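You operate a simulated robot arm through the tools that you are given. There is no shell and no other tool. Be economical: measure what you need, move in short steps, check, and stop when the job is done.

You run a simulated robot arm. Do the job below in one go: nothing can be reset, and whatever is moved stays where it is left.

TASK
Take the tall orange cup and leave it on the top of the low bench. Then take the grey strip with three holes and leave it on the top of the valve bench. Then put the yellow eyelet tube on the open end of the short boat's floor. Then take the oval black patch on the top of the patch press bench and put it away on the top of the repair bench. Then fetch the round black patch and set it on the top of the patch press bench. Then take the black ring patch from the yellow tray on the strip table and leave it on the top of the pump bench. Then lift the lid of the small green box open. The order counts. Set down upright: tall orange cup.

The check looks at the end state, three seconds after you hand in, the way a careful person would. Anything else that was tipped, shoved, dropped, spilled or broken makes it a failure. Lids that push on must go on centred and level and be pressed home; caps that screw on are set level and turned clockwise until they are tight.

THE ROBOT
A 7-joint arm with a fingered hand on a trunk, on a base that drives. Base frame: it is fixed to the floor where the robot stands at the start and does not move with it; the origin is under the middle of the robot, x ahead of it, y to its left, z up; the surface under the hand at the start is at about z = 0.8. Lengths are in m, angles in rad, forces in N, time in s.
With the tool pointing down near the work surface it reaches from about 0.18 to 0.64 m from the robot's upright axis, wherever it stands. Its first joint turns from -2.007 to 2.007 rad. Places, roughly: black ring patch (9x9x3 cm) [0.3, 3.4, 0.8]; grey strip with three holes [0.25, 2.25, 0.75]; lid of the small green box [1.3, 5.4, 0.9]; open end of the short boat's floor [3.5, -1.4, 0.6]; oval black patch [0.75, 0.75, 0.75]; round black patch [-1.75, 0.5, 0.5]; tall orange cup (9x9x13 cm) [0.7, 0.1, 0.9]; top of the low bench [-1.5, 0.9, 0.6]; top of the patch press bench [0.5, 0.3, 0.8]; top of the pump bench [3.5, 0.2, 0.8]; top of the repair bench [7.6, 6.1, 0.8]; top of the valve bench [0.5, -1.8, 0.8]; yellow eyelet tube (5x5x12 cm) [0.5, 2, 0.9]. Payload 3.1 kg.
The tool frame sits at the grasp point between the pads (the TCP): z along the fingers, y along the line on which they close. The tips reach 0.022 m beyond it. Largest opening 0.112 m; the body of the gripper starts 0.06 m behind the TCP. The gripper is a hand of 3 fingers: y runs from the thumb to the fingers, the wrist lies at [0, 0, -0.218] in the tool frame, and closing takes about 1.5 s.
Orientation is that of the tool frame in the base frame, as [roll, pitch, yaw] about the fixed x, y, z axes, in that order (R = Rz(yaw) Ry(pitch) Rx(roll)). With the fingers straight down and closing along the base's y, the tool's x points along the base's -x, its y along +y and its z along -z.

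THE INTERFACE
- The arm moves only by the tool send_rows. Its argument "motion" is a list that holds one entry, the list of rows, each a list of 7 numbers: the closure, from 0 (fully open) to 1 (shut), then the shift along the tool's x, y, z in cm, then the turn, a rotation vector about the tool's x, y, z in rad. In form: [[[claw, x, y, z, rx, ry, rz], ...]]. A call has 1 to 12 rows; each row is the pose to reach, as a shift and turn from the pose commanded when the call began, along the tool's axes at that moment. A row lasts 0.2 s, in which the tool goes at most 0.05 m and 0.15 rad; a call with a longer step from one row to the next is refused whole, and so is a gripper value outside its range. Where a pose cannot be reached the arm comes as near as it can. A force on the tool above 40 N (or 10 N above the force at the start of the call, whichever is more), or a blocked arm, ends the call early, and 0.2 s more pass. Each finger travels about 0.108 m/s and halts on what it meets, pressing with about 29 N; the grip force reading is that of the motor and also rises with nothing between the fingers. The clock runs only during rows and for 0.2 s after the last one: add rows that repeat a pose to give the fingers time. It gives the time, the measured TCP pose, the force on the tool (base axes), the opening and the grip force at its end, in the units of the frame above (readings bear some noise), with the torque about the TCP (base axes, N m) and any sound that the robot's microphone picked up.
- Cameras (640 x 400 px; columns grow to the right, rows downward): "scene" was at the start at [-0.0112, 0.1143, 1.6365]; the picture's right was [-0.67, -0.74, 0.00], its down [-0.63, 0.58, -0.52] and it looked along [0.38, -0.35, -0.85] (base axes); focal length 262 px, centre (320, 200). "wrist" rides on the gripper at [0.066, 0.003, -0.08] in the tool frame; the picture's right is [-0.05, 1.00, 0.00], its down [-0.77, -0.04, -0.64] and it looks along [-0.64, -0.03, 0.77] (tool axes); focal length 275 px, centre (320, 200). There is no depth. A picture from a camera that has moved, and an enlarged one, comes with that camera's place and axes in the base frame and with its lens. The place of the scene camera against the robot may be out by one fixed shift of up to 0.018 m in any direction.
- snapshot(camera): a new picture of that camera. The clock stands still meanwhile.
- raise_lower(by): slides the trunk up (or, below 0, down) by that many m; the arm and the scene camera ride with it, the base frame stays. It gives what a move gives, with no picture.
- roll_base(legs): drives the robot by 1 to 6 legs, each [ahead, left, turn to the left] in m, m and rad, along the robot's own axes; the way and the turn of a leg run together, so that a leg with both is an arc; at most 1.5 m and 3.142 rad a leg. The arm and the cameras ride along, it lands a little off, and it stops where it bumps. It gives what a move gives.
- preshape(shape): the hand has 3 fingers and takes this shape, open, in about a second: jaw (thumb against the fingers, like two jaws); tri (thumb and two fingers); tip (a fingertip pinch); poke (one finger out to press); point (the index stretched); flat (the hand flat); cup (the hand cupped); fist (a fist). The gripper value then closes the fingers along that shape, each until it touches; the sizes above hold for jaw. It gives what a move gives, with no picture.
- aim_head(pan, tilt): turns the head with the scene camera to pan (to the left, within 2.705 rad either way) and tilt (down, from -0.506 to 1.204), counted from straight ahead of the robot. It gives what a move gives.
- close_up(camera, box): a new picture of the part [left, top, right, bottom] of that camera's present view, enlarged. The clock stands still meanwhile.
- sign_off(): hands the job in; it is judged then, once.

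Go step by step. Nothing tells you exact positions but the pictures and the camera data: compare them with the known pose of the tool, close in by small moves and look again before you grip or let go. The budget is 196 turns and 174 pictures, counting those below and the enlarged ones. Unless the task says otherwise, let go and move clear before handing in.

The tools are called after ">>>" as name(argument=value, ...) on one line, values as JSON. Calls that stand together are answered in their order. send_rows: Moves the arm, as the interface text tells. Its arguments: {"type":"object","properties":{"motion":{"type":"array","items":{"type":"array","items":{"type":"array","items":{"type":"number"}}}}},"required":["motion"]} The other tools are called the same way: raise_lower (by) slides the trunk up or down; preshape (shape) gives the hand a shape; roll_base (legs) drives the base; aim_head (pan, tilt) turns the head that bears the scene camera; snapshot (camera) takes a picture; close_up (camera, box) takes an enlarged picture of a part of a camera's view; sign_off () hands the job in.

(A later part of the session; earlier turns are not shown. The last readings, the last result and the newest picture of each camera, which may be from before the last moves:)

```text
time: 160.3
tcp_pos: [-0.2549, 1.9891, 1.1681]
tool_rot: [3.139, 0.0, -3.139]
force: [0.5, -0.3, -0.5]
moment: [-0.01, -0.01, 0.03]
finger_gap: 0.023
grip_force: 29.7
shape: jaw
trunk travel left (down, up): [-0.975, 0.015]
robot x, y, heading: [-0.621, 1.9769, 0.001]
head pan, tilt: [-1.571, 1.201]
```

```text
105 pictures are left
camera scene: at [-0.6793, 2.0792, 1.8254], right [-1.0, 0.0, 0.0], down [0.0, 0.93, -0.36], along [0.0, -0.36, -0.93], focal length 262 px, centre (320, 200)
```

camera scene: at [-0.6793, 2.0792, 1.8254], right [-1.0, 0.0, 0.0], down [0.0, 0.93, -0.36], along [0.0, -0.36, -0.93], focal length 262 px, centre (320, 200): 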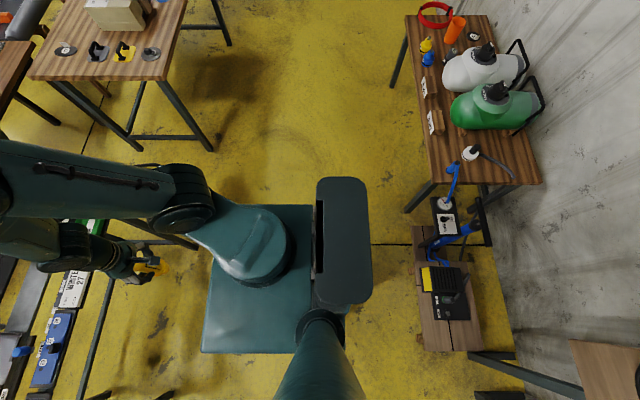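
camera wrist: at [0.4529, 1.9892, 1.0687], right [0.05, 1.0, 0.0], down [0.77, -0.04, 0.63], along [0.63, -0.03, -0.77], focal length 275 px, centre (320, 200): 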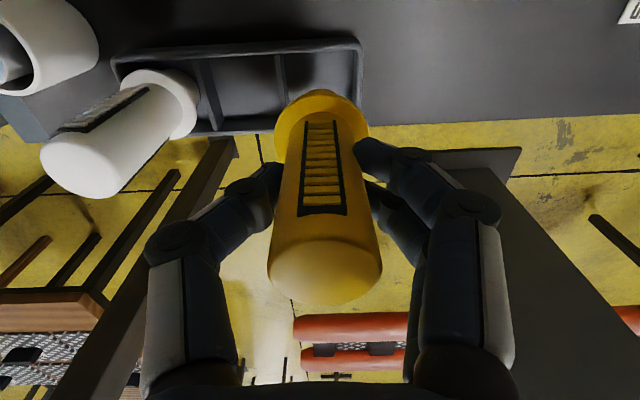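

Gaps in the middle row look about 0.4 m, too tight to risk, so I go north along the open west side and look for a wide way around.

>>> roll_base(legs=[[0, 1.5, 0], [0, 1.5, 0]])

>>> aim_head(pan=0.9, tilt=0.45)

>>> snapshot(camera="scene")

>>> aim_head(pan=-0.2, tilt=0.45)

>>> snapshot(camera="scene")

```text
time: 174.7
tcp_pos: [-0.3008, 4.9879, 1.1681]
tool_rot: [3.141, -0.001, -3.098]
force: [-0.7, 1.2, -1.5]
moment: [0.01, -0.03, 0.0]
finger_gap: 0.023
grip_force: 28.9
shape: jaw
trunk travel left (down, up): [-0.975, 0.015]
robot x, y, heading: [-0.6632, 4.9615, 0.041]
head pan, tilt: [-1.571, 1.201]
```

```text
time: 176.9
tcp_pos: [-0.2995, 4.9871, 1.1675]
tool_rot: [3.14, -0.001, -3.099]
force: [-0.1, 0.2, -1.7]
moment: [0.02, 0.0, 0.01]
finger_gap: 0.0228
grip_force: 29.1
shape: jaw
trunk travel left (down, up): [-0.975, 0.015]
robot x, y, heading: [-0.6608, 4.9576, 0.04]
head pan, tilt: [0.901, 0.45]
```

```text
104 pictures are left
camera scene: at [-0.6752, 5.1902, 1.8836], right [0.81, -0.59, 0.0], down [-0.26, -0.35, -0.9], along [0.53, 0.73, -0.44], focal length 262 px, centre (320, 200)
```

scene: 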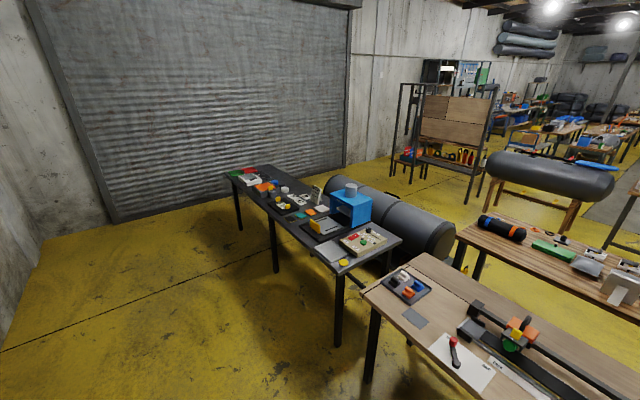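

```text
time: 178.3
tcp_pos: [-0.299, 4.9888, 1.1682]
tool_rot: [3.139, 0.0, -3.098]
force: [0.1, 0.4, -2.1]
moment: [-0.02, -0.01, 0.02]
finger_gap: 0.0228
grip_force: 29.2
shape: jaw
trunk travel left (down, up): [-0.975, 0.015]
robot x, y, heading: [-0.6581, 4.9609, 0.042]
head pan, tilt: [-0.201, 0.45]
```

```text
103 pictures are left
camera scene: at [-0.6384, 5.1016, 1.8836], right [-0.16, -0.99, 0.0], down [-0.43, 0.07, -0.9], along [0.89, -0.14, -0.44], focal length 262 px, centre (320, 200)
```

scene: 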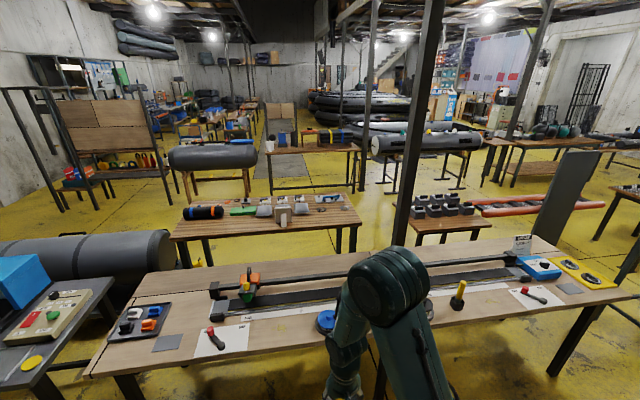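

A wide route exists around the north: past the dark table's end (y≈8.2, door at y≈9.4), then down an aisle at x≈2.4. I drive it in stages.

>>> roll_base(legs=[[0, 0, 1.53], [1.5, 0, 0], [1.5, 0, 0], [0.75, 0, 0]])

>>> aim_head(pan=-1.2, tilt=0.55)

>>> snapshot(camera="scene")

```text
time: 200.1
tcp_pos: [-0.7745, 9.0612, 1.167]
tool_rot: [3.139, -0.001, -1.56]
force: [1.0, 0.3, -1.1]
moment: [0.0, 0.03, 0.01]
finger_gap: 0.0228
grip_force: 29.1
shape: jaw
trunk travel left (down, up): [-0.975, 0.015]
robot x, y, heading: [-0.7578, 8.6974, 1.58]
head pan, tilt: [-0.201, 0.45]
```

```text
time: 201.4
tcp_pos: [-0.7749, 9.0621, 1.1676]
tool_rot: [3.139, -0.002, -1.56]
force: [0.0, 0.3, -1.6]
moment: [0.01, 0.0, -0.03]
finger_gap: 0.0227
grip_force: 29.1
shape: jaw
trunk travel left (down, up): [-0.975, 0.015]
robot x, y, heading: [-0.7579, 8.7014, 1.583]
head pan, tilt: [-1.201, 0.55]
```

```text
102 pictures are left
camera scene: at [-0.8271, 8.6791, 1.8746], right [0.37, -0.93, 0.0], down [-0.48, -0.2, -0.85], along [0.79, 0.32, -0.52], focal length 262 px, centre (320, 200)
```

scene: 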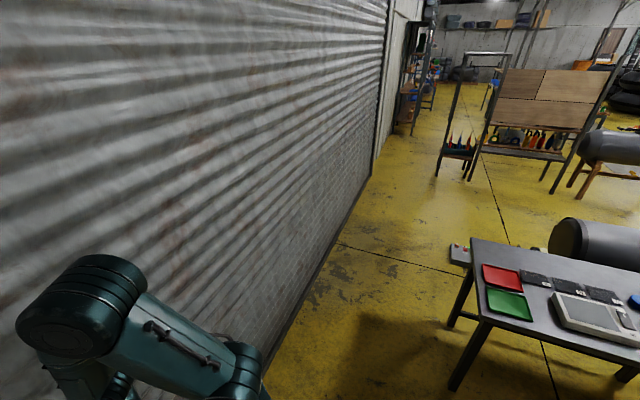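

>>> roll_base(legs=[[0, 0, -1.58], [1.5, 0.13, 0], [1.5, 0, 0], [0, 0, -1.57]])

>>> aim_head(pan=0, tilt=0.5)

>>> snapshot(camera="scene")

```text
refused: leg 2 is longer than a leg can be; nothing moved
```

```text
time: 202.8
tcp_pos: [-0.7755, 9.0612, 1.1677]
tool_rot: [3.14, 0.0, -1.56]
force: [0.3, 0.2, -1.6]
moment: [-0.02, -0.02, 0.02]
finger_gap: 0.0228
grip_force: 28.6
shape: jaw
trunk travel left (down, up): [-0.975, 0.015]
robot x, y, heading: [-0.7567, 8.6967, 1.585]
head pan, tilt: [0.0, 0.499]
```

```text
101 pictures are left
camera scene: at [-0.9113, 8.7364, 1.8791], right [1.0, 0.01, 0.0], down [0.01, -0.48, -0.88], along [-0.01, 0.88, -0.48], focal length 262 px, centre (320, 200)
```

scene: 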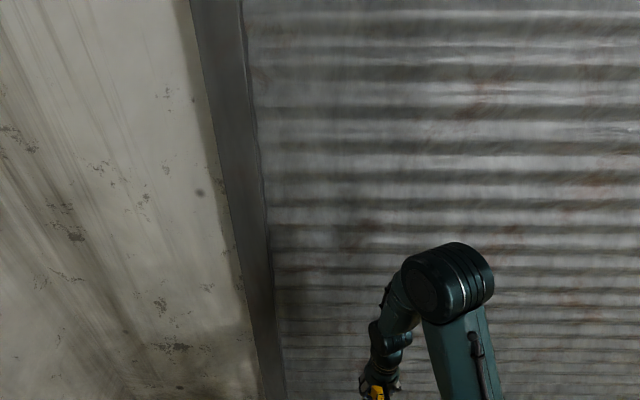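

>>> roll_base(legs=[[0, 0, -1.58], [1.45, 0.13, 0], [1.45, 0, 0], [0, 0, -1.57]])

>>> snapshot(camera="scene")

```text
time: 224.5
tcp_pos: [2.1811, 8.5168, 1.1676]
tool_rot: [3.14, -0.001, 1.62]
force: [-0.5, -1.2, -2.2]
moment: [0.01, -0.02, 0.03]
finger_gap: 0.0225
grip_force: 29.0
shape: jaw
trunk travel left (down, up): [-0.975, 0.015]
robot x, y, heading: [2.1509, 8.8757, -1.523]
head pan, tilt: [0.0, 0.499]
```

```text
100 pictures are left
camera scene: at [2.3016, 8.8615, 1.8791], right [-1.0, -0.05, 0.0], down [-0.02, 0.48, -0.88], along [0.04, -0.88, -0.48], focal length 262 px, centre (320, 200)
```

scene: 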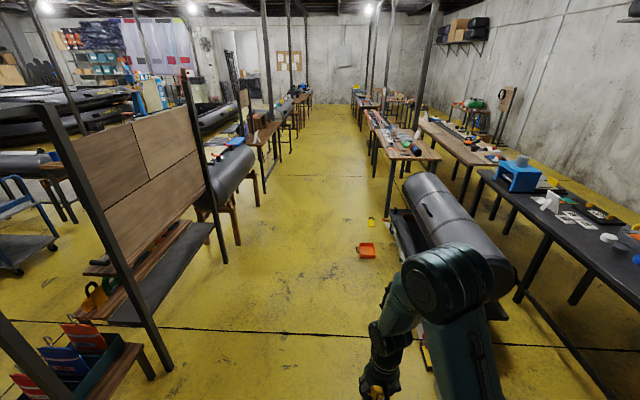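

The aisle south is open; I keep to x≈2.45, clear of the orange box on the floor.

>>> roll_base(legs=[[1.4, 0.28, -0.047], [1.5, 0, 0], [1.5, 0, 0]])

>>> snapshot(camera="scene")

```text
time: 245.8
tcp_pos: [2.4565, 4.0888, 1.1672]
tool_rot: [3.139, 0.001, 1.567]
force: [-0.3, -0.2, -2.1]
moment: [0.0, 0.01, -0.01]
finger_gap: 0.0226
grip_force: 29.1
shape: jaw
trunk travel left (down, up): [-0.975, 0.015]
robot x, y, heading: [2.445, 4.4534, -1.577]
head pan, tilt: [0.0, 0.499]
```

```text
99 pictures are left
camera scene: at [2.5949, 4.4267, 1.8791], right [-1.0, 0.0, 0.0], down [0.0, 0.48, -0.88], along [0.0, -0.88, -0.48], focal length 262 px, centre (320, 200)
```

scene: 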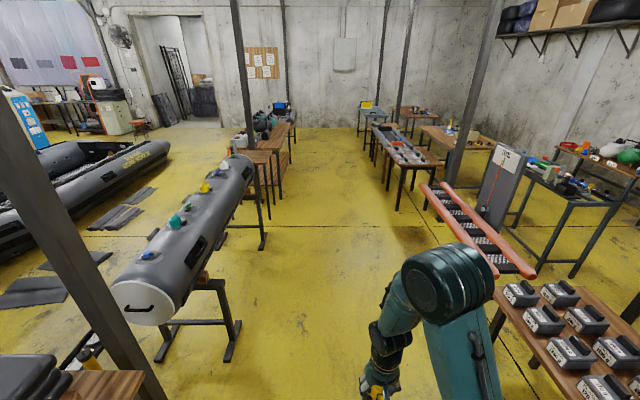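

>>> roll_base(legs=[[1.5, 0, 0], [1.5, 0, 0], [1.5, 0, 0], [0.8, 0, 0]])

>>> aim_head(pan=0.8, tilt=0.6)

>>> snapshot(camera="scene")

```text
time: 271.2
tcp_pos: [2.4014, -1.2178, 1.168]
tool_rot: [3.14, 0.0, 1.543]
force: [0.6, -0.3, -1.7]
moment: [-0.05, 0.01, -0.02]
finger_gap: 0.0229
grip_force: 28.8
shape: jaw
trunk travel left (down, up): [-0.975, 0.015]
robot x, y, heading: [2.3995, -0.8591, -1.602]
head pan, tilt: [0.0, 0.499]
```

```text
time: 272.3
tcp_pos: [2.4022, -1.2179, 1.1682]
tool_rot: [3.138, 0.0, 1.542]
force: [-0.9, 0.2, -1.8]
moment: [-0.03, 0.01, 0.03]
finger_gap: 0.0225
grip_force: 29.0
shape: jaw
trunk travel left (down, up): [-0.975, 0.015]
robot x, y, heading: [2.3957, -0.8565, -1.602]
head pan, tilt: [0.799, 0.6]
```

```text
98 pictures are left
camera scene: at [2.6135, -0.8558, 1.87], right [-0.72, -0.7, 0.0], down [-0.39, 0.41, -0.83], along [0.57, -0.59, -0.56], focal length 262 px, centre (320, 200)
```

scene: 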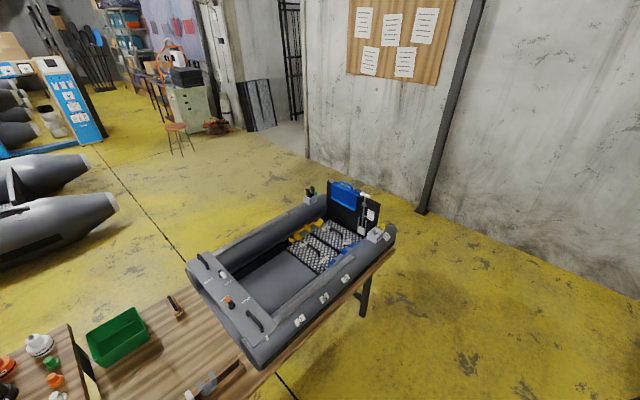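

I can see the short boat with its bare floor near the bow at about (3.46, -1.39). I turn to face it and approach.

>>> roll_base(legs=[[0, 0, 1.602], [0, -0.5, 0], [0.42, 0, 0]])

>>> aim_head(pan=0, tilt=0.9)

>>> snapshot(camera="scene")

>>> snapshot(camera="wrist")

```text
time: 281.4
tcp_pos: [3.1918, -1.3302, 1.1679]
tool_rot: [3.139, 0.001, -3.127]
force: [0.6, -0.3, -0.6]
moment: [0.0, -0.02, 0.0]
finger_gap: 0.0224
grip_force: 29.0
shape: jaw
trunk travel left (down, up): [-0.975, 0.015]
robot x, y, heading: [2.8279, -1.3492, 0.014]
head pan, tilt: [0.799, 0.6]
```

```text
time: 282.5
tcp_pos: [3.1928, -1.3303, 1.1672]
tool_rot: [3.141, 0.0, -3.128]
force: [0.1, 0.4, -2.0]
moment: [0.03, 0.02, -0.01]
finger_gap: 0.0225
grip_force: 28.6
shape: jaw
trunk travel left (down, up): [-0.975, 0.015]
robot x, y, heading: [2.8318, -1.3518, 0.019]
head pan, tilt: [0.0, 0.901]
```

```text
97 pictures are left
camera scene: at [2.8416, -1.1889, 1.8453], right [0.02, -1.0, 0.0], down [-0.78, -0.01, -0.62], along [0.62, 0.01, -0.78], focal length 262 px, centre (320, 200)
```

scene: 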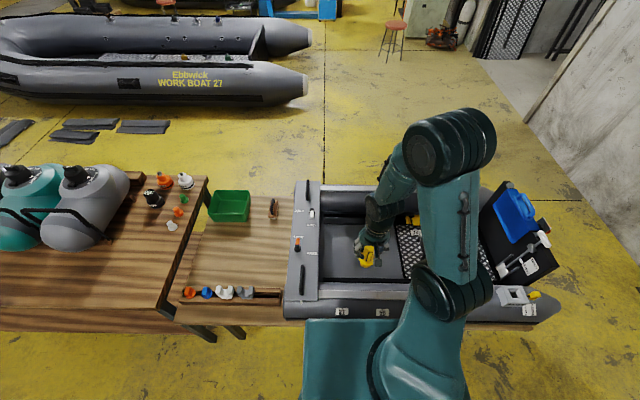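

```text
96 pictures are left
camera wrist: at [3.1261, -1.3288, 1.2491], right [0.03, 1.0, 0.0], down [0.77, -0.03, 0.64], along [0.63, -0.02, -0.77], focal length 275 px, centre (320, 200)
```

wrist: 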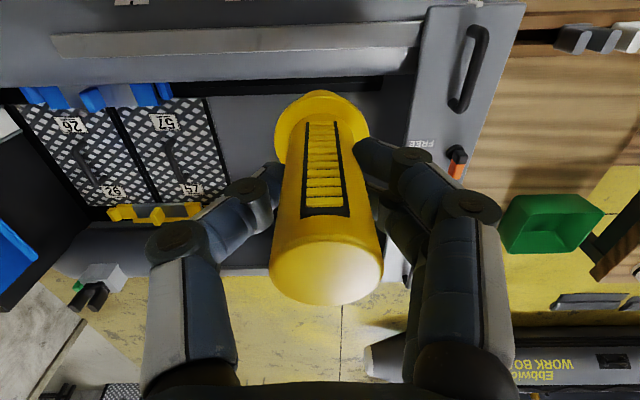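

The bare floor spans about x 3.34–3.68, y -1.6 to -1.13, z≈0.6, so I aim for (3.50, -1.37). I edge forward, move over it, then lower.

>>> roll_base(legs=[[0.09, 0, -0.016]])

>>> send_rows(motion=[[[1, -4, -1, 0, 0, 0, 0], [1, -8, -2, 0, 0, 0, 0], [1, -12, -3, 0, 0, 0, 0], [1, -16, -4, 0, 0, 0, 0], [1, -20, -4, 0, 0, 0, 0], [1, -22, -4, 0, 0, 0, 0]]])

>>> raise_lower(by=-0.35)

>>> snapshot(camera="wrist")

>>> snapshot(camera="scene")

```text
time: 283.6
tcp_pos: [3.2808, -1.3355, 1.1686]
tool_rot: [3.139, -0.001, 3.14]
force: [0.2, 0.7, -1.5]
moment: [-0.01, -0.01, 0.0]
finger_gap: 0.0224
grip_force: 29.0
shape: jaw
trunk travel left (down, up): [-0.975, 0.015]
robot x, y, heading: [2.9161, -1.3469, -0.002]
head pan, tilt: [0.0, 0.901]
```

```text
time: 285.0
tcp_pos: [3.5019, -1.3771, 1.1674]
tool_rot: [3.141, 0.0, 3.14]
force: [0.1, 0.2, -1.5]
moment: [-0.04, -0.01, 0.02]
finger_gap: 0.0224
grip_force: 28.7
shape: jaw
trunk travel left (down, up): [-0.975, 0.015]
robot x, y, heading: [2.9209, -1.351, 0.002]
head pan, tilt: [0.0, 0.901]
```

```text
time: 288.4
tcp_pos: [3.5018, -1.3767, 0.8178]
tool_rot: [3.14, 0.0, 3.14]
force: [-0.3, -0.5, -2.1]
moment: [-0.03, 0.02, 0.02]
finger_gap: 0.0224
grip_force: 29.1
shape: jaw
trunk travel left (down, up): [-0.625, 0.365]
robot x, y, heading: [2.9188, -1.3499, 0.0]
head pan, tilt: [0.0, 0.901]
```

```text
95 pictures are left
camera wrist: at [3.4354, -1.3739, 0.8994], right [0.05, 1.0, 0.0], down [0.77, -0.04, 0.63], along [0.63, -0.03, -0.77], focal length 275 px, centre (320, 200)
```

wrist: 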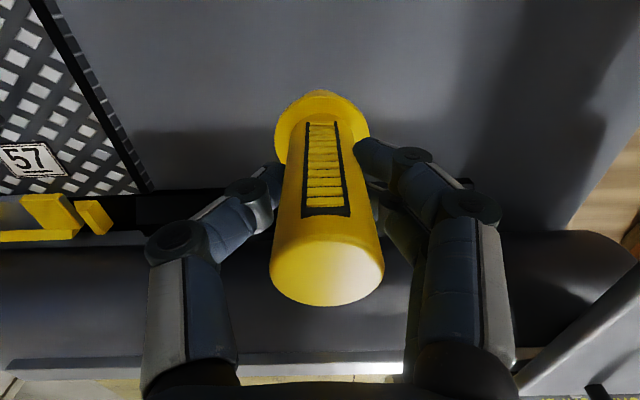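

```text
94 pictures are left
camera scene: at [2.9332, -1.1888, 1.4953], right [0.0, -1.0, 0.0], down [-0.78, 0.0, -0.62], along [0.62, 0.0, -0.78], focal length 262 px, centre (320, 200)
```

scene: 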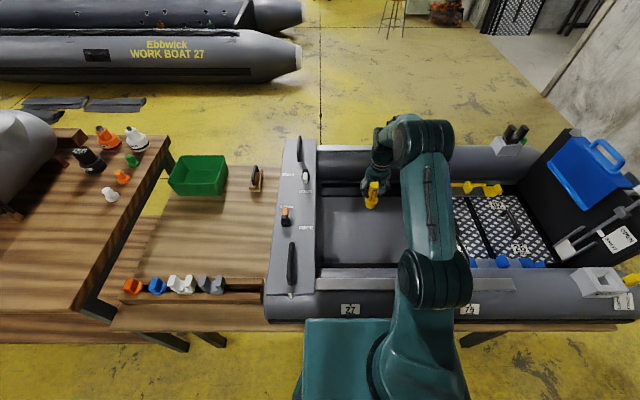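

>>> send_rows(motion=[[[1, 0, 0, 4, 0, 0, 0], [1, 0, 0, 8, 0, 0, 0], [1, 0, 0, 10, 0, 0, 0], [1, 0, 0, 10.5, 0, 0, 0], [1, 0, 0, 11, 0, 0, 0], [1, 0, 0, 11.5, 0, 0, 0]]])

>>> snapshot(camera="wrist")

>>> close_up(camera="scene", box=[300, 140, 460, 240])

```text
time: 289.8
tcp_pos: [3.5, -1.3765, 0.7037]
tool_rot: [3.139, 0.003, -3.141]
force: [1.9, -0.7, 6.9]
moment: [0.04, 0.01, -0.03]
finger_gap: 0.0227
grip_force: 29.4
shape: jaw
trunk travel left (down, up): [-0.625, 0.365]
robot x, y, heading: [2.9155, -1.3488, -0.004]
head pan, tilt: [0.0, 0.901]
```

```text
93 pictures are left
camera wrist: at [3.4348, -1.3733, 0.7847], right [0.05, 1.0, 0.0], down [0.77, -0.04, 0.64], along [0.64, -0.03, -0.77], focal length 275 px, centre (320, 200)
```

wrist: 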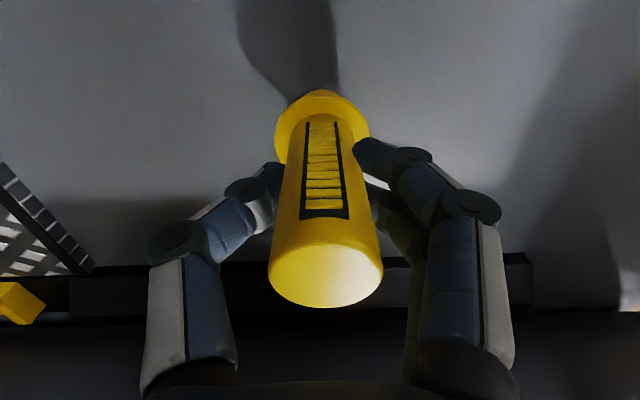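

```text
4.00 times, centred on (380, 190) of scene
camera zoom: at [2.9316, -1.1888, 1.4955], right [0.0, -1.0, 0.0], down [-0.78, 0.0, -0.62], along [0.62, 0.0, -0.78], focal length 1049 px, centre (80, 240)
```

zoom: 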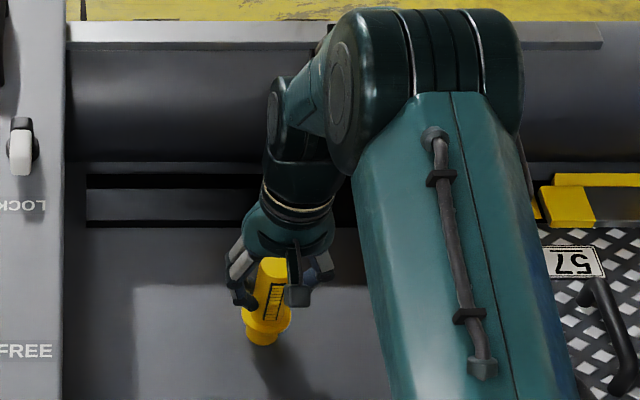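

Contact has started (7 N). I settle slightly, open and lift.

>>> send_rows(motion=[[[1, 0, 0, 0.2, 0, 0, 0], [0.8, 0, 0, 0.1, 0, 0, 0], [0.6, 0, 0, 0, 0, 0, 0], [0.4, 0, 0, 0, 0, 0, 0], [0.4, 0, 0, 0, 0, 0, 0], [0.4, 0, 0, -3, 0, 0, 0], [0.4, 0, 0, -7, 0, 0, 0], [0.4, 0, 0, -11, 0, 0, 0], [0.4, 0, 0, -15, 0, 0, 0], [0.4, 0, 0, -18, 0, 0, 0]]])

>>> snapshot(camera="wrist")

```text
time: 292.0
tcp_pos: [3.4986, -1.3782, 0.884]
tool_rot: [3.14, -0.001, 3.138]
force: [0.4, 0.0, 0.3]
moment: [0.0, 0.0, -0.01]
finger_gap: 0.0664
grip_force: 0.1
shape: jaw
trunk travel left (down, up): [-0.625, 0.365]
robot x, y, heading: [2.9192, -1.3488, 0.003]
head pan, tilt: [0.0, 0.901]
```

```text
91 pictures are left
camera wrist: at [3.4327, -1.3755, 0.9653], right [0.05, 1.0, 0.0], down [0.77, -0.04, 0.64], along [0.63, -0.03, -0.77], focal length 275 px, centre (320, 200)
```

wrist: 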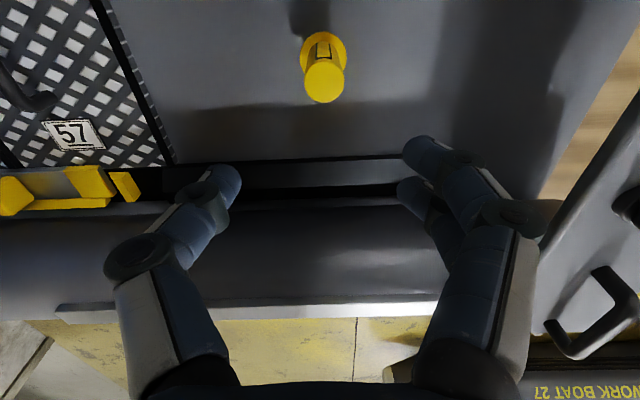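

The tube stands on the boat floor. Next is the oval patch on the patch press bench: I raise, retract and drive back along the aisle.

>>> raise_lower(by=0.35)

>>> send_rows(motion=[[[0, 4, 1, 0, 0, 0, 0], [0, 8, 2, 0, 0, 0, 0], [0, 12, 3, 0, 0, 0, 0], [0, 16, 4, 0, 0, 0, 0], [0, 20, 4, 0, 0, 0, 0], [0, 22, 4, 0, 0, 0, 0]]])

>>> roll_base(legs=[[-0.5, 0, 0], [0, 0, 1.57], [1.5, 0, 0], [1.5, 0, 0], [1.5, 0, 0], [1.5, 0, 0]])

```text
time: 295.4
tcp_pos: [3.5001, -1.3772, 1.2341]
tool_rot: [3.14, -0.001, 3.141]
force: [0.0, 0.4, -1.1]
moment: [0.01, -0.03, 0.0]
finger_gap: 0.0666
grip_force: 0.0
shape: jaw
trunk travel left (down, up): [-0.975, 0.015]
robot x, y, heading: [2.9185, -1.3497, -0.002]
head pan, tilt: [0.0, 0.901]
```

```text
time: 296.9
tcp_pos: [3.2769, -1.3397, 1.2316]
tool_rot: [3.139, 0.002, 3.136]
force: [0.6, -0.3, -0.5]
moment: [0.05, 0.02, 0.0]
finger_gap: 0.112
grip_force: 0.1
shape: jaw
trunk travel left (down, up): [-0.975, 0.015]
robot x, y, heading: [2.9197, -1.3491, -0.003]
head pan, tilt: [0.0, 0.901]
```

```text
time: 331.7
tcp_pos: [2.4745, 4.9974, 1.2315]
tool_rot: [3.139, 0.0, -1.589]
force: [-0.1, 0.1, 0.1]
moment: [0.0, 0.0, 0.0]
finger_gap: 0.1118
grip_force: 0.1
shape: jaw
trunk travel left (down, up): [-0.975, 0.015]
robot x, y, heading: [2.4817, 4.6414, 1.545]
head pan, tilt: [0.0, 0.901]
```

>>> roll_base(legs=[[1.5, 0, 0.025], [1.5, 0, 0], [1.2, 0, 0], [0, 0, 1.57]])

```text
time: 355.6
tcp_pos: [2.053, 8.7995, 1.2329]
tool_rot: [3.14, 0.0, 0.042]
force: [-0.3, 0.2, 0.1]
moment: [0.0, -0.04, 0.01]
finger_gap: 0.1119
grip_force: 0.1
shape: jaw
trunk travel left (down, up): [-0.975, 0.015]
robot x, y, heading: [2.4081, 8.8277, -3.103]
head pan, tilt: [0.0, 0.901]
```

>>> roll_base(legs=[[1.5, 0, -0.04], [1.5, 0, 0], [0, 0, 1.57], [1.5, 0, 0], [1.5, 0, 0]])

```text
time: 388.1
tcp_pos: [-0.5991, 5.4408, 1.2326]
tool_rot: [3.14, 0.001, 1.579]
force: [0.0, -0.8, -0.6]
moment: [0.01, 0.0, 0.02]
finger_gap: 0.1119
grip_force: 0.0
shape: jaw
trunk travel left (down, up): [-0.975, 0.015]
robot x, y, heading: [-0.6144, 5.7986, -1.564]
head pan, tilt: [0.0, 0.901]
```

>>> roll_base(legs=[[1.5, 0, 0], [1.5, 0, 0], [1.5, 0, 0], [0.46, 0, 0], [0, 0, 1.565], [0.5, 0, 0]])

>>> snapshot(camera="scene")

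>>> snapshot(camera="wrist")

```text
time: 417.2
tcp_pos: [0.3085, 0.8309, 1.23]
tool_rot: [-3.134, -0.003, -3.126]
force: [0.4, 0.6, 0.7]
moment: [-0.07, 0.08, -0.01]
finger_gap: 0.1118
grip_force: 0.1
shape: jaw
trunk travel left (down, up): [-0.975, 0.015]
robot x, y, heading: [-0.0565, 0.8019, 0.014]
head pan, tilt: [0.0, 0.901]
stopped in leg 6: the robot was blocked; the commanded pose is now the measured one
```

```text
90 pictures are left
camera scene: at [-0.0369, 0.9788, 1.8438], right [0.01, -1.0, 0.01], down [-0.79, -0.02, -0.62], along [0.62, 0.0, -0.79], focal length 262 px, centre (320, 200)
```

scene: 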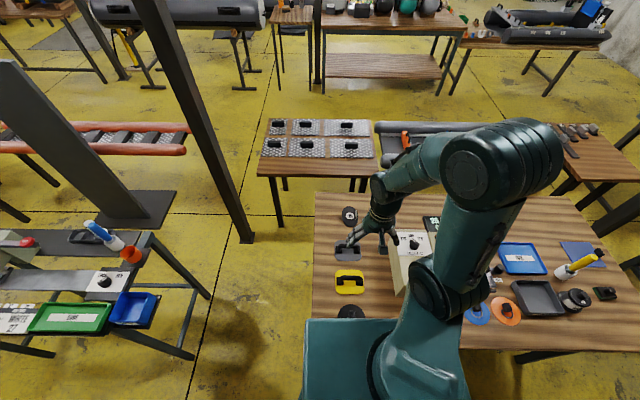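

```text
89 pictures are left
camera wrist: at [0.2427, 0.8331, 1.3121], right [0.03, 1.0, -0.01], down [0.77, -0.02, 0.63], along [0.63, -0.03, -0.77], focal length 275 px, centre (320, 200)
```

wrist: 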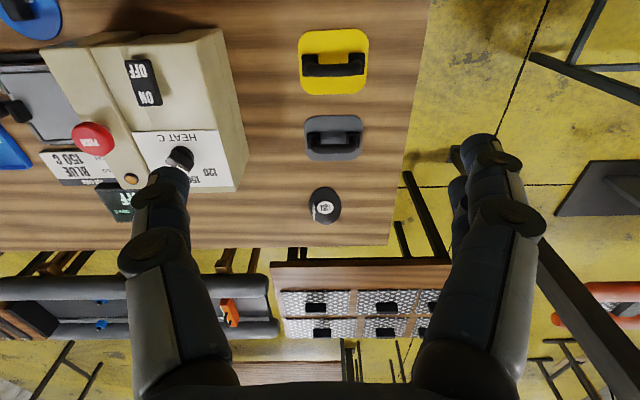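

I bumped lightly against a bench leg at x ≈ -0.06, and the oval patch at about (0.675, 0.825) is out of reach from here. I go via the gap north of the bench (y 1.0–1.65) and use the arm to the right.

>>> roll_base(legs=[[-0.4, 0, -0.014], [0, 0.53, 0]])

>>> aim_head(pan=-0.4, tilt=0.8)

>>> snapshot(camera="scene")

```text
time: 422.4
tcp_pos: [-0.1112, 1.3457, 1.2323]
tool_rot: [3.138, 0.002, -3.118]
force: [0.6, -0.1, 0.3]
moment: [0.01, -0.01, -0.03]
finger_gap: 0.1119
grip_force: 0.0
shape: jaw
trunk travel left (down, up): [-0.975, 0.015]
robot x, y, heading: [-0.4685, 1.3261, 0.022]
head pan, tilt: [0.0, 0.901]
```

```text
time: 423.2
tcp_pos: [-0.1106, 1.3467, 1.233]
tool_rot: [3.141, 0.001, -3.119]
force: [0.1, 1.3, 0.3]
moment: [0.02, 0.02, 0.0]
finger_gap: 0.1119
grip_force: 0.1
shape: jaw
trunk travel left (down, up): [-0.975, 0.015]
robot x, y, heading: [-0.4698, 1.329, 0.025]
head pan, tilt: [-0.4, 0.799]
```

```text
88 pictures are left
camera scene: at [-0.4603, 1.4549, 1.8531], right [-0.37, -0.93, 0.0], down [-0.67, 0.26, -0.7], along [0.65, -0.26, -0.72], focal length 262 px, centre (320, 200)
```

scene: 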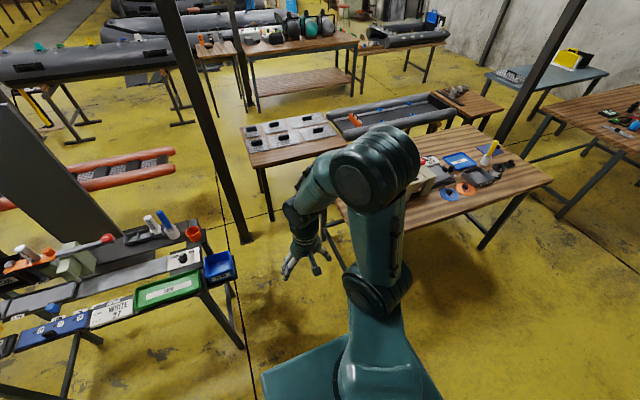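

>>> roll_base(legs=[[0.5, 0, -0.025]])

>>> aim_head(pan=-0.9, tilt=1.0)

>>> snapshot(camera="scene")

>>> snapshot(camera="wrist")

```text
time: 426.2
tcp_pos: [0.3904, 1.3427, 1.2328]
tool_rot: [3.139, 0.001, 3.138]
force: [-0.7, -0.3, -1.0]
moment: [-0.02, -0.02, -0.01]
finger_gap: 0.1121
grip_force: 0.1
shape: jaw
trunk travel left (down, up): [-0.975, 0.015]
robot x, y, heading: [0.0353, 1.329, -0.003]
head pan, tilt: [-0.4, 0.799]
```

```text
time: 427.1
tcp_pos: [0.3903, 1.3429, 1.2321]
tool_rot: [3.139, 0.0, 3.139]
force: [0.4, -0.5, 0.0]
moment: [-0.01, -0.01, -0.03]
finger_gap: 0.112
grip_force: 0.1
shape: jaw
trunk travel left (down, up): [-0.975, 0.015]
robot x, y, heading: [0.031, 1.3333, 0.002]
head pan, tilt: [-0.901, 1.0]
```

```text
87 pictures are left
camera scene: at [0.0123, 1.4367, 1.838], right [-0.78, -0.62, 0.0], down [-0.52, 0.66, -0.54], along [0.34, -0.42, -0.84], focal length 262 px, centre (320, 200)
```

scene: 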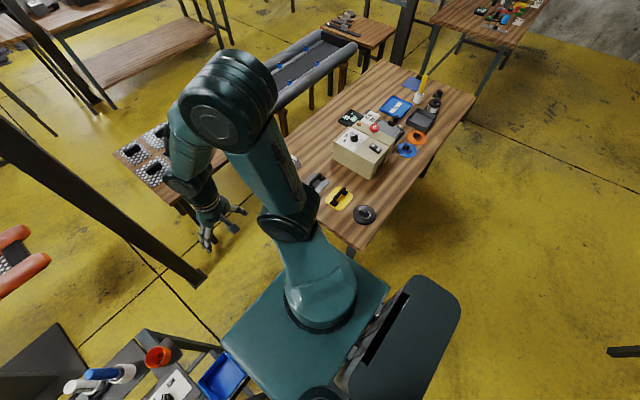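

```text
86 pictures are left
camera wrist: at [0.3246, 1.3456, 1.3137], right [0.05, 1.0, 0.0], down [0.77, -0.04, 0.64], along [0.63, -0.03, -0.77], focal length 275 px, centre (320, 200)
```

wrist: 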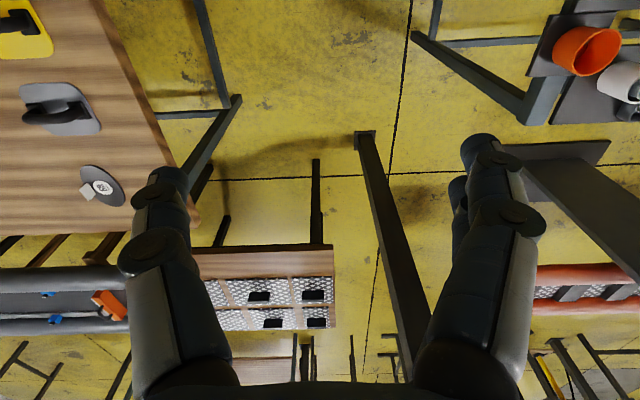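

The patch with its white tab is visible at about (0.674, 0.824). I advance to x≈0.42 and swing the hand to the right over it.

>>> roll_base(legs=[[0.39, -0.01, 0]])

>>> send_rows(motion=[[[0, 0, -4, 0, 0, 0, 0], [0, 0, -8, 0, 0, 0, 0], [0, 0, -12, 0, 0, 0, 0], [0, 2, -16, 0, 0, 0, 0], [0, 5, -19, 0, 0, 0, 0], [0, 8, -22, 0, 0, 0, 0], [0, 10, -26, 0, 0, 0, 0], [0, 12, -30, 0, 0, 0, 0], [0, 13, -34, 0, 0, 0, 0], [0, 14, -38, 0, 0, 0, 0], [0, 14, -40, 0, 0, 0, 0]]])

>>> snapshot(camera="wrist")

>>> snapshot(camera="scene")

```text
time: 429.6
tcp_pos: [0.7786, 1.3345, 1.232]
tool_rot: [3.139, 0.0, 3.137]
force: [-0.2, -0.4, 0.6]
moment: [-0.01, -0.03, -0.01]
finger_gap: 0.1119
grip_force: 0.0
shape: jaw
trunk travel left (down, up): [-0.975, 0.015]
robot x, y, heading: [0.4167, 1.3215, 0.003]
head pan, tilt: [-0.901, 1.0]
```

```text
time: 432.0
tcp_pos: [0.6393, 0.9332, 1.2313]
tool_rot: [3.14, -0.001, 3.142]
force: [0.4, 0.7, 0.0]
moment: [0.01, 0.0, -0.02]
finger_gap: 0.1118
grip_force: 0.1
shape: jaw
trunk travel left (down, up): [-0.975, 0.015]
robot x, y, heading: [0.4202, 1.3203, 0.001]
head pan, tilt: [-0.901, 1.0]
```

```text
85 pictures are left
camera wrist: at [0.5734, 0.9348, 1.3118], right [0.05, 1.0, 0.0], down [0.77, -0.04, 0.64], along [0.63, -0.03, -0.77], focal length 275 px, centre (320, 200)
```

wrist: 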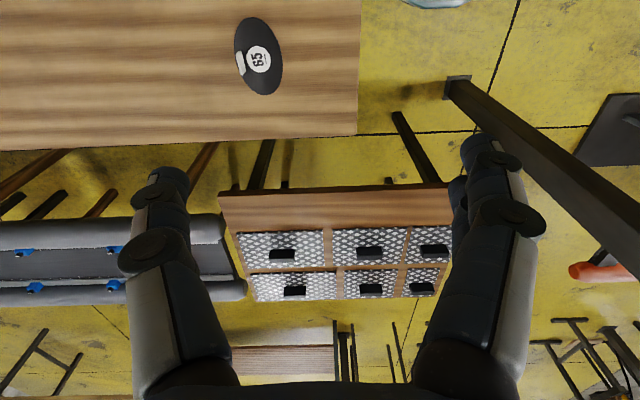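

```text
84 pictures are left
camera scene: at [0.4004, 1.4258, 1.8381], right [-0.78, -0.62, 0.0], down [-0.52, 0.66, -0.54], along [0.34, -0.42, -0.84], focal length 262 px, centre (320, 200)
```

scene: 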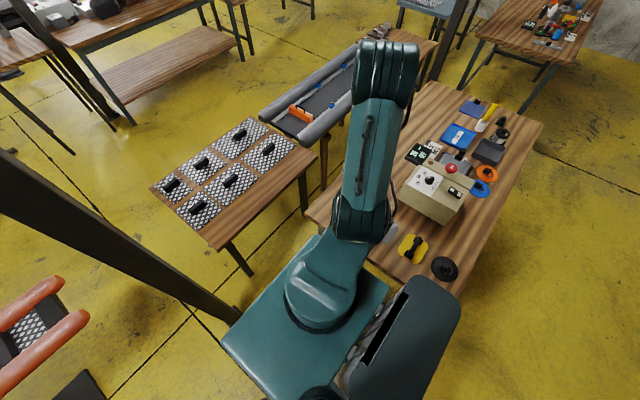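

>>> close_up(camera="wrist", box=[210, 0, 310, 110])

```text
3.64 times, centred on (260, 55) of wrist
camera zoom: at [0.5734, 0.9348, 1.3118], right [0.05, 1.0, 0.0], down [0.77, -0.04, 0.64], along [0.63, -0.03, -0.77], focal length 1001 px, centre (538, 727)
```

zoom: 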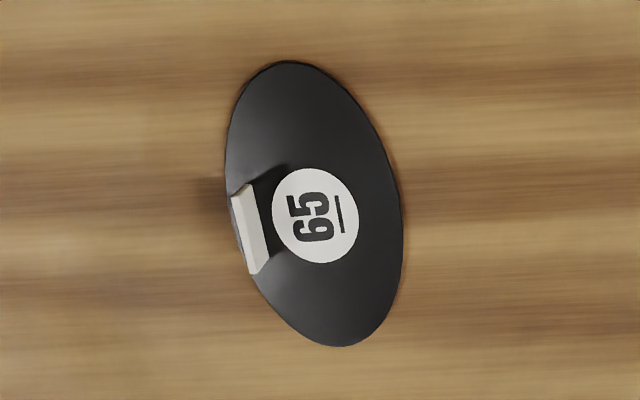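

The patch's white flap stands along x at about (0.679, 0.80), good for closing along y. I lower the trunk and move above it with fingers mostly closed.

>>> raise_lower(by=-0.2)

>>> send_rows(motion=[[[0.55, -1, -4, 0, 0, 0, 0], [0.55, -2, -8, 0, 0, 0, 0], [0.55, -3, -12, 0, 0, 0, 0], [0.55, -4, -13.4, 3, 0, 0, 0], [0.55, -4, -13.4, 6, 0, 0, 0], [0.55, -4, -13.4, 10, 0, 0, 0], [0.55, -4, -13.4, 13, 0, 0, 0], [0.55, -4, -13.4, 13, 0, 0, 0]]])

>>> snapshot(camera="wrist")

```text
time: 434.1
tcp_pos: [0.6379, 0.9338, 1.0313]
tool_rot: [3.141, -0.001, 3.14]
force: [1.7, 0.0, -0.3]
moment: [-0.03, 0.02, -0.01]
finger_gap: 0.1117
grip_force: 0.0
shape: jaw
trunk travel left (down, up): [-0.775, 0.215]
robot x, y, heading: [0.4196, 1.3203, -0.002]
head pan, tilt: [-0.901, 1.0]
```

```text
time: 435.9
tcp_pos: [0.6804, 0.8008, 0.8989]
tool_rot: [3.14, 0.0, 3.141]
force: [0.8, -0.1, 0.1]
moment: [-0.02, 0.0, 0.0]
finger_gap: 0.051
grip_force: 0.1
shape: jaw
trunk travel left (down, up): [-0.775, 0.215]
robot x, y, heading: [0.4202, 1.3207, 0.001]
head pan, tilt: [-0.901, 1.0]
```

```text
82 pictures are left
camera wrist: at [0.6138, 0.8027, 0.9806], right [0.05, 1.0, 0.0], down [0.77, -0.04, 0.64], along [0.64, -0.03, -0.77], focal length 275 px, centre (320, 200)
```

wrist: 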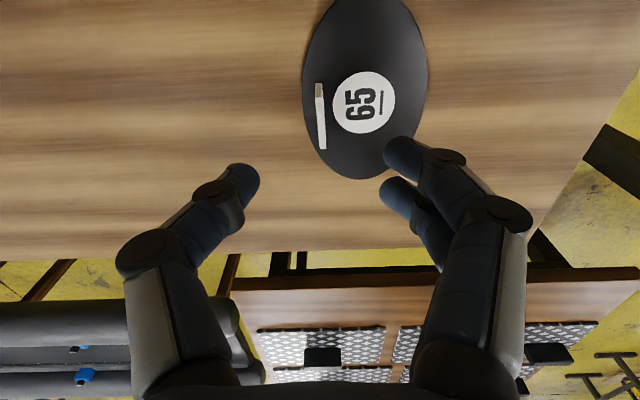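

>>> send_rows(motion=[[[0.55, 0, 0, 3, 0, 0, 0], [0.55, 0, 0, 5, 0, 0, 0], [0.55, 0, 0, 6, 0, 0, 0], [0.55, 0, 0, 6.6, 0, 0, 0], [0.55, 0, 0, 6.6, 0, 0, 0]]])

>>> snapshot(camera="wrist")

```text
time: 437.1
tcp_pos: [0.6794, 0.7992, 0.8345]
tool_rot: [3.138, 0.0, 3.14]
force: [0.5, -0.4, 0.2]
moment: [0.01, 0.01, 0.02]
finger_gap: 0.051
grip_force: 0.1
shape: jaw
trunk travel left (down, up): [-0.775, 0.215]
robot x, y, heading: [0.4202, 1.3227, -0.001]
head pan, tilt: [-0.901, 1.0]
```

```text
81 pictures are left
camera wrist: at [0.6132, 0.8019, 0.9152], right [0.05, 1.0, 0.0], down [0.77, -0.04, 0.64], along [0.63, -0.03, -0.77], focal length 275 px, centre (320, 200)
```

wrist: 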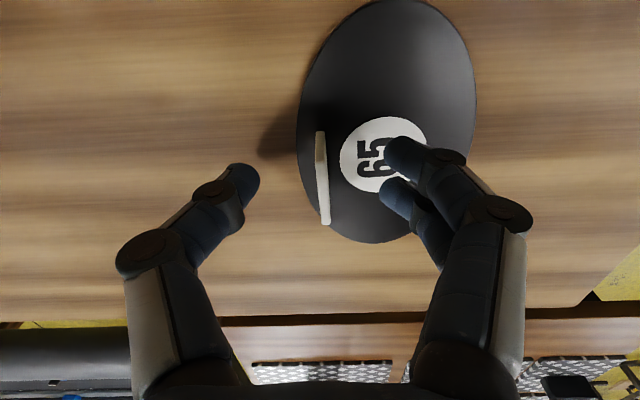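

>>> send_rows(motion=[[[0.55, 0, 0, 0.4, 0, 0, 0], [0.7, 0, 0, 0.4, 0, 0, 0], [0.85, 0, 0, 0.4, 0, 0, 0], [1, 0, 0, 0.4, 0, 0, 0], [1, 0, 0, 0.4, 0, 0, 0], [1, 0, 0, 0.4, 0, 0, 0], [1, 0, 0, 0.4, 0, 0, 0]]])

>>> snapshot(camera="wrist")

```text
time: 438.7
tcp_pos: [0.6795, 0.7992, 0.8293]
tool_rot: [3.14, 0.0, 3.141]
force: [-0.8, 0.1, -0.1]
moment: [0.03, -0.03, 0.03]
finger_gap: 0.0001
grip_force: 29.4
shape: jaw
trunk travel left (down, up): [-0.775, 0.215]
robot x, y, heading: [0.4174, 1.322, -0.002]
head pan, tilt: [-0.901, 1.0]
```

```text
80 pictures are left
camera wrist: at [0.6131, 0.8018, 0.9113], right [0.05, 1.0, 0.0], down [0.77, -0.04, 0.64], along [0.63, -0.03, -0.77], focal length 275 px, centre (320, 200)
```

wrist: 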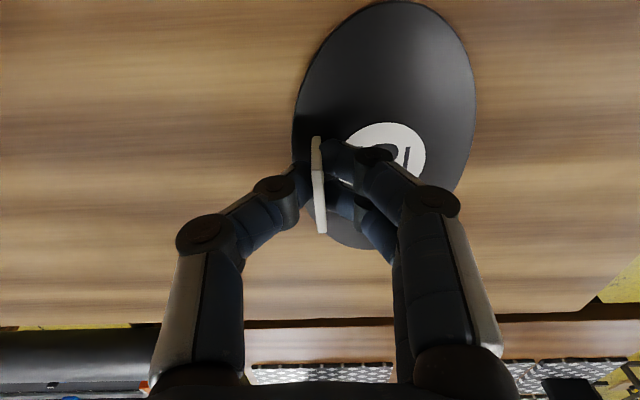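

>>> send_rows(motion=[[[1, 0, 0, -1, 0, 0, 0], [1, 0, 0, -3, 0, 0, 0], [1, 0, 0, -5, 0, 0, 0], [1, 0, 0, -5, 0, 0, 0]]])

>>> snapshot(camera="wrist")

```text
time: 439.7
tcp_pos: [0.6793, 0.7983, 0.8805]
tool_rot: [3.138, 0.001, 3.14]
force: [0.2, -0.3, -0.9]
moment: [0.02, -0.01, -0.01]
finger_gap: 0.0
grip_force: 28.9
shape: jaw
trunk travel left (down, up): [-0.775, 0.215]
robot x, y, heading: [0.4186, 1.3215, 0.002]
head pan, tilt: [-0.901, 1.0]
```

```text
79 pictures are left
camera wrist: at [0.6135, 0.8016, 0.9617], right [0.05, 1.0, 0.0], down [0.77, -0.04, 0.64], along [0.63, -0.03, -0.77], focal length 275 px, centre (320, 200)
```

wrist: 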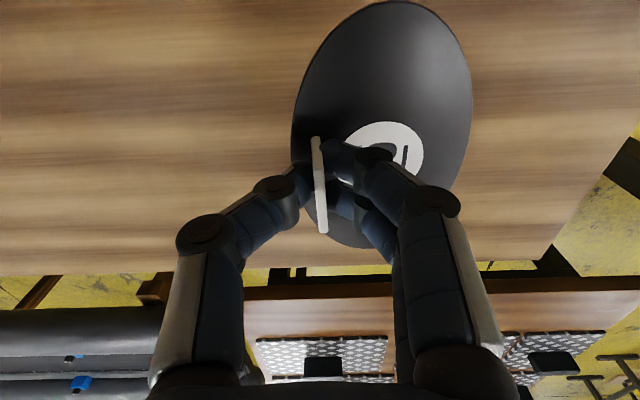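

The oval patch is lifted. I raise, swing the arm to the front, back out and head for the repair bench via the north route.

>>> raise_lower(by=0.2)

>>> send_rows(motion=[[[1, -1, 4.5, 0, 0, 0, 0], [1, -3, 9, 0, 0, 0, 0], [1, -5, 13.5, 0, 0, 0, 0], [1, -7, 18, 0, 0, 0, 0], [1, -8, 22.5, 0, 0, 0, 0], [1, -9, 27, 0, 0, 0, 0], [1, -10, 31.5, 0, 0, 0, 0], [1, -10, 36, 0, 0, 0, 0], [1, -10, 40.5, 0, 0, 0, 0], [1, -10, 45, 0, 0, 0, 0], [1, -10, 49.5, 0, 0, 0, 0], [1, -10, 53, 0, 0, 0, 0]]])

>>> roll_base(legs=[[-1.0, 0, 0], [0, 0, 1.57], [1.5, 0, 0], [1.5, 0, 0], [1.5, 0, 0], [1.5, 0, 0]])

>>> snapshot(camera="wrist")

```text
time: 441.9
tcp_pos: [0.6794, 0.7986, 1.0801]
tool_rot: [3.141, 0.0, 3.139]
force: [-0.3, 0.9, -0.3]
moment: [0.01, -0.01, -0.02]
finger_gap: 0.0
grip_force: 29.4
shape: jaw
trunk travel left (down, up): [-0.975, 0.015]
robot x, y, heading: [0.421, 1.3217, -0.002]
head pan, tilt: [-0.901, 1.0]
```

```text
time: 444.5
tcp_pos: [0.7797, 1.3333, 1.0825]
tool_rot: [-3.141, 0.0, 3.14]
force: [-0.1, -0.2, -0.7]
moment: [-0.02, 0.03, -0.02]
finger_gap: 0.0003
grip_force: 29.1
shape: jaw
trunk travel left (down, up): [-0.975, 0.015]
robot x, y, heading: [0.4238, 1.323, 0.007]
head pan, tilt: [-0.901, 1.0]
```

```text
time: 481.5
tcp_pos: [-0.3854, 7.6508, 1.0812]
tool_rot: [3.14, 0.0, -1.602]
force: [-0.5, -0.3, 0.0]
moment: [0.03, -0.01, -0.02]
finger_gap: 0.0002
grip_force: 29.0
shape: jaw
trunk travel left (down, up): [-0.975, 0.015]
robot x, y, heading: [-0.382, 7.288, 1.542]
head pan, tilt: [-0.901, 1.0]
```

```text
78 pictures are left
camera wrist: at [-0.3893, 7.5843, 1.1622], right [-1.0, 0.08, 0.0], down [0.06, 0.77, 0.64], along [0.05, 0.63, -0.77], focal length 275 px, centre (320, 200)
```

wrist: 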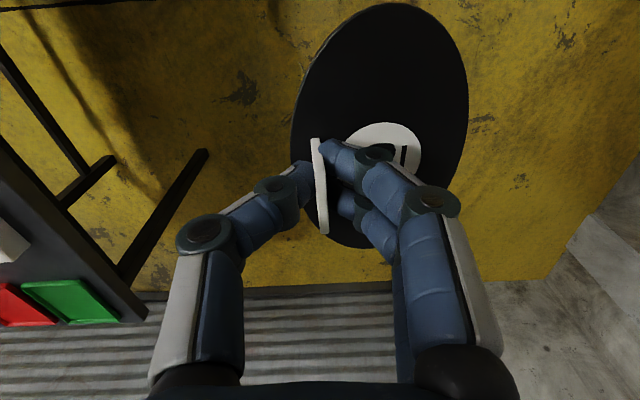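

>>> roll_base(legs=[[1.48, 0.1, 0.03], [0, 0, -1.57], [1.5, 0, 0], [1.5, 0, 0]])

>>> aim_head(pan=0, tilt=0.4)

>>> snapshot(camera="scene")

>>> aim_head(pan=-0.8, tilt=0.4)

>>> snapshot(camera="scene")

```text
time: 507.0
tcp_pos: [2.9427, 8.9286, 1.0799]
tool_rot: [3.14, 0.001, -3.087]
force: [0.3, -0.2, 0.4]
moment: [-0.04, 0.01, -0.02]
finger_gap: 0.0
grip_force: 29.3
shape: jaw
trunk travel left (down, up): [-0.975, 0.015]
robot x, y, heading: [2.5795, 8.895, 0.059]
head pan, tilt: [-0.901, 1.0]
```

```text
time: 508.2
tcp_pos: [2.942, 8.9276, 1.0813]
tool_rot: [3.139, 0.001, -3.086]
force: [0.8, -0.1, 0.0]
moment: [-0.04, 0.02, 0.0]
finger_gap: 0.0
grip_force: 28.9
shape: jaw
trunk travel left (down, up): [-0.975, 0.015]
robot x, y, heading: [2.5829, 8.8976, 0.056]
head pan, tilt: [0.0, 0.4]
```

```text
77 pictures are left
camera scene: at [2.6053, 9.0583, 1.8882], right [0.06, -1.0, 0.0], down [-0.39, -0.02, -0.92], along [0.92, 0.05, -0.39], focal length 262 px, centre (320, 200)
```

scene: 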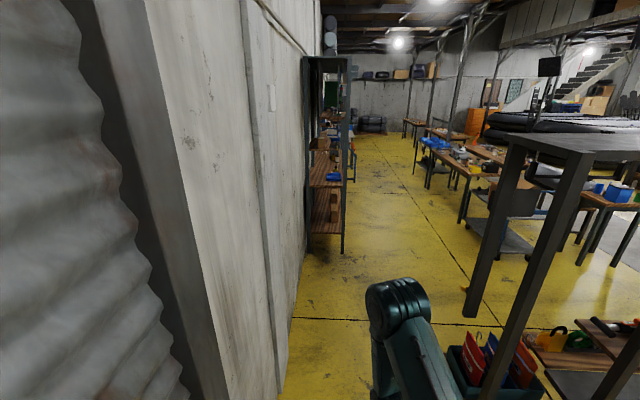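

```text
time: 509.3
tcp_pos: [2.9414, 8.9275, 1.0818]
tool_rot: [3.14, -0.001, -3.086]
force: [0.3, -0.5, 0.0]
moment: [0.0, 0.04, 0.01]
finger_gap: 0.0
grip_force: 29.5
shape: jaw
trunk travel left (down, up): [-0.975, 0.015]
robot x, y, heading: [2.5847, 8.9005, 0.06]
head pan, tilt: [-0.799, 0.4]
```

```text
76 pictures are left
camera scene: at [2.5812, 8.9907, 1.8883], right [-0.67, -0.74, 0.0], down [-0.29, 0.26, -0.92], along [0.68, -0.62, -0.39], focal length 262 px, centre (320, 200)
```

scene: 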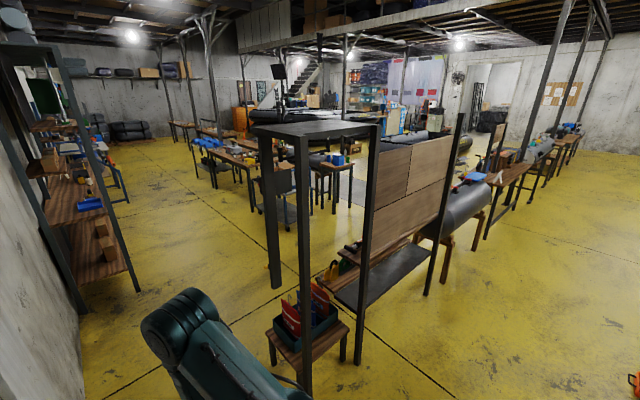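

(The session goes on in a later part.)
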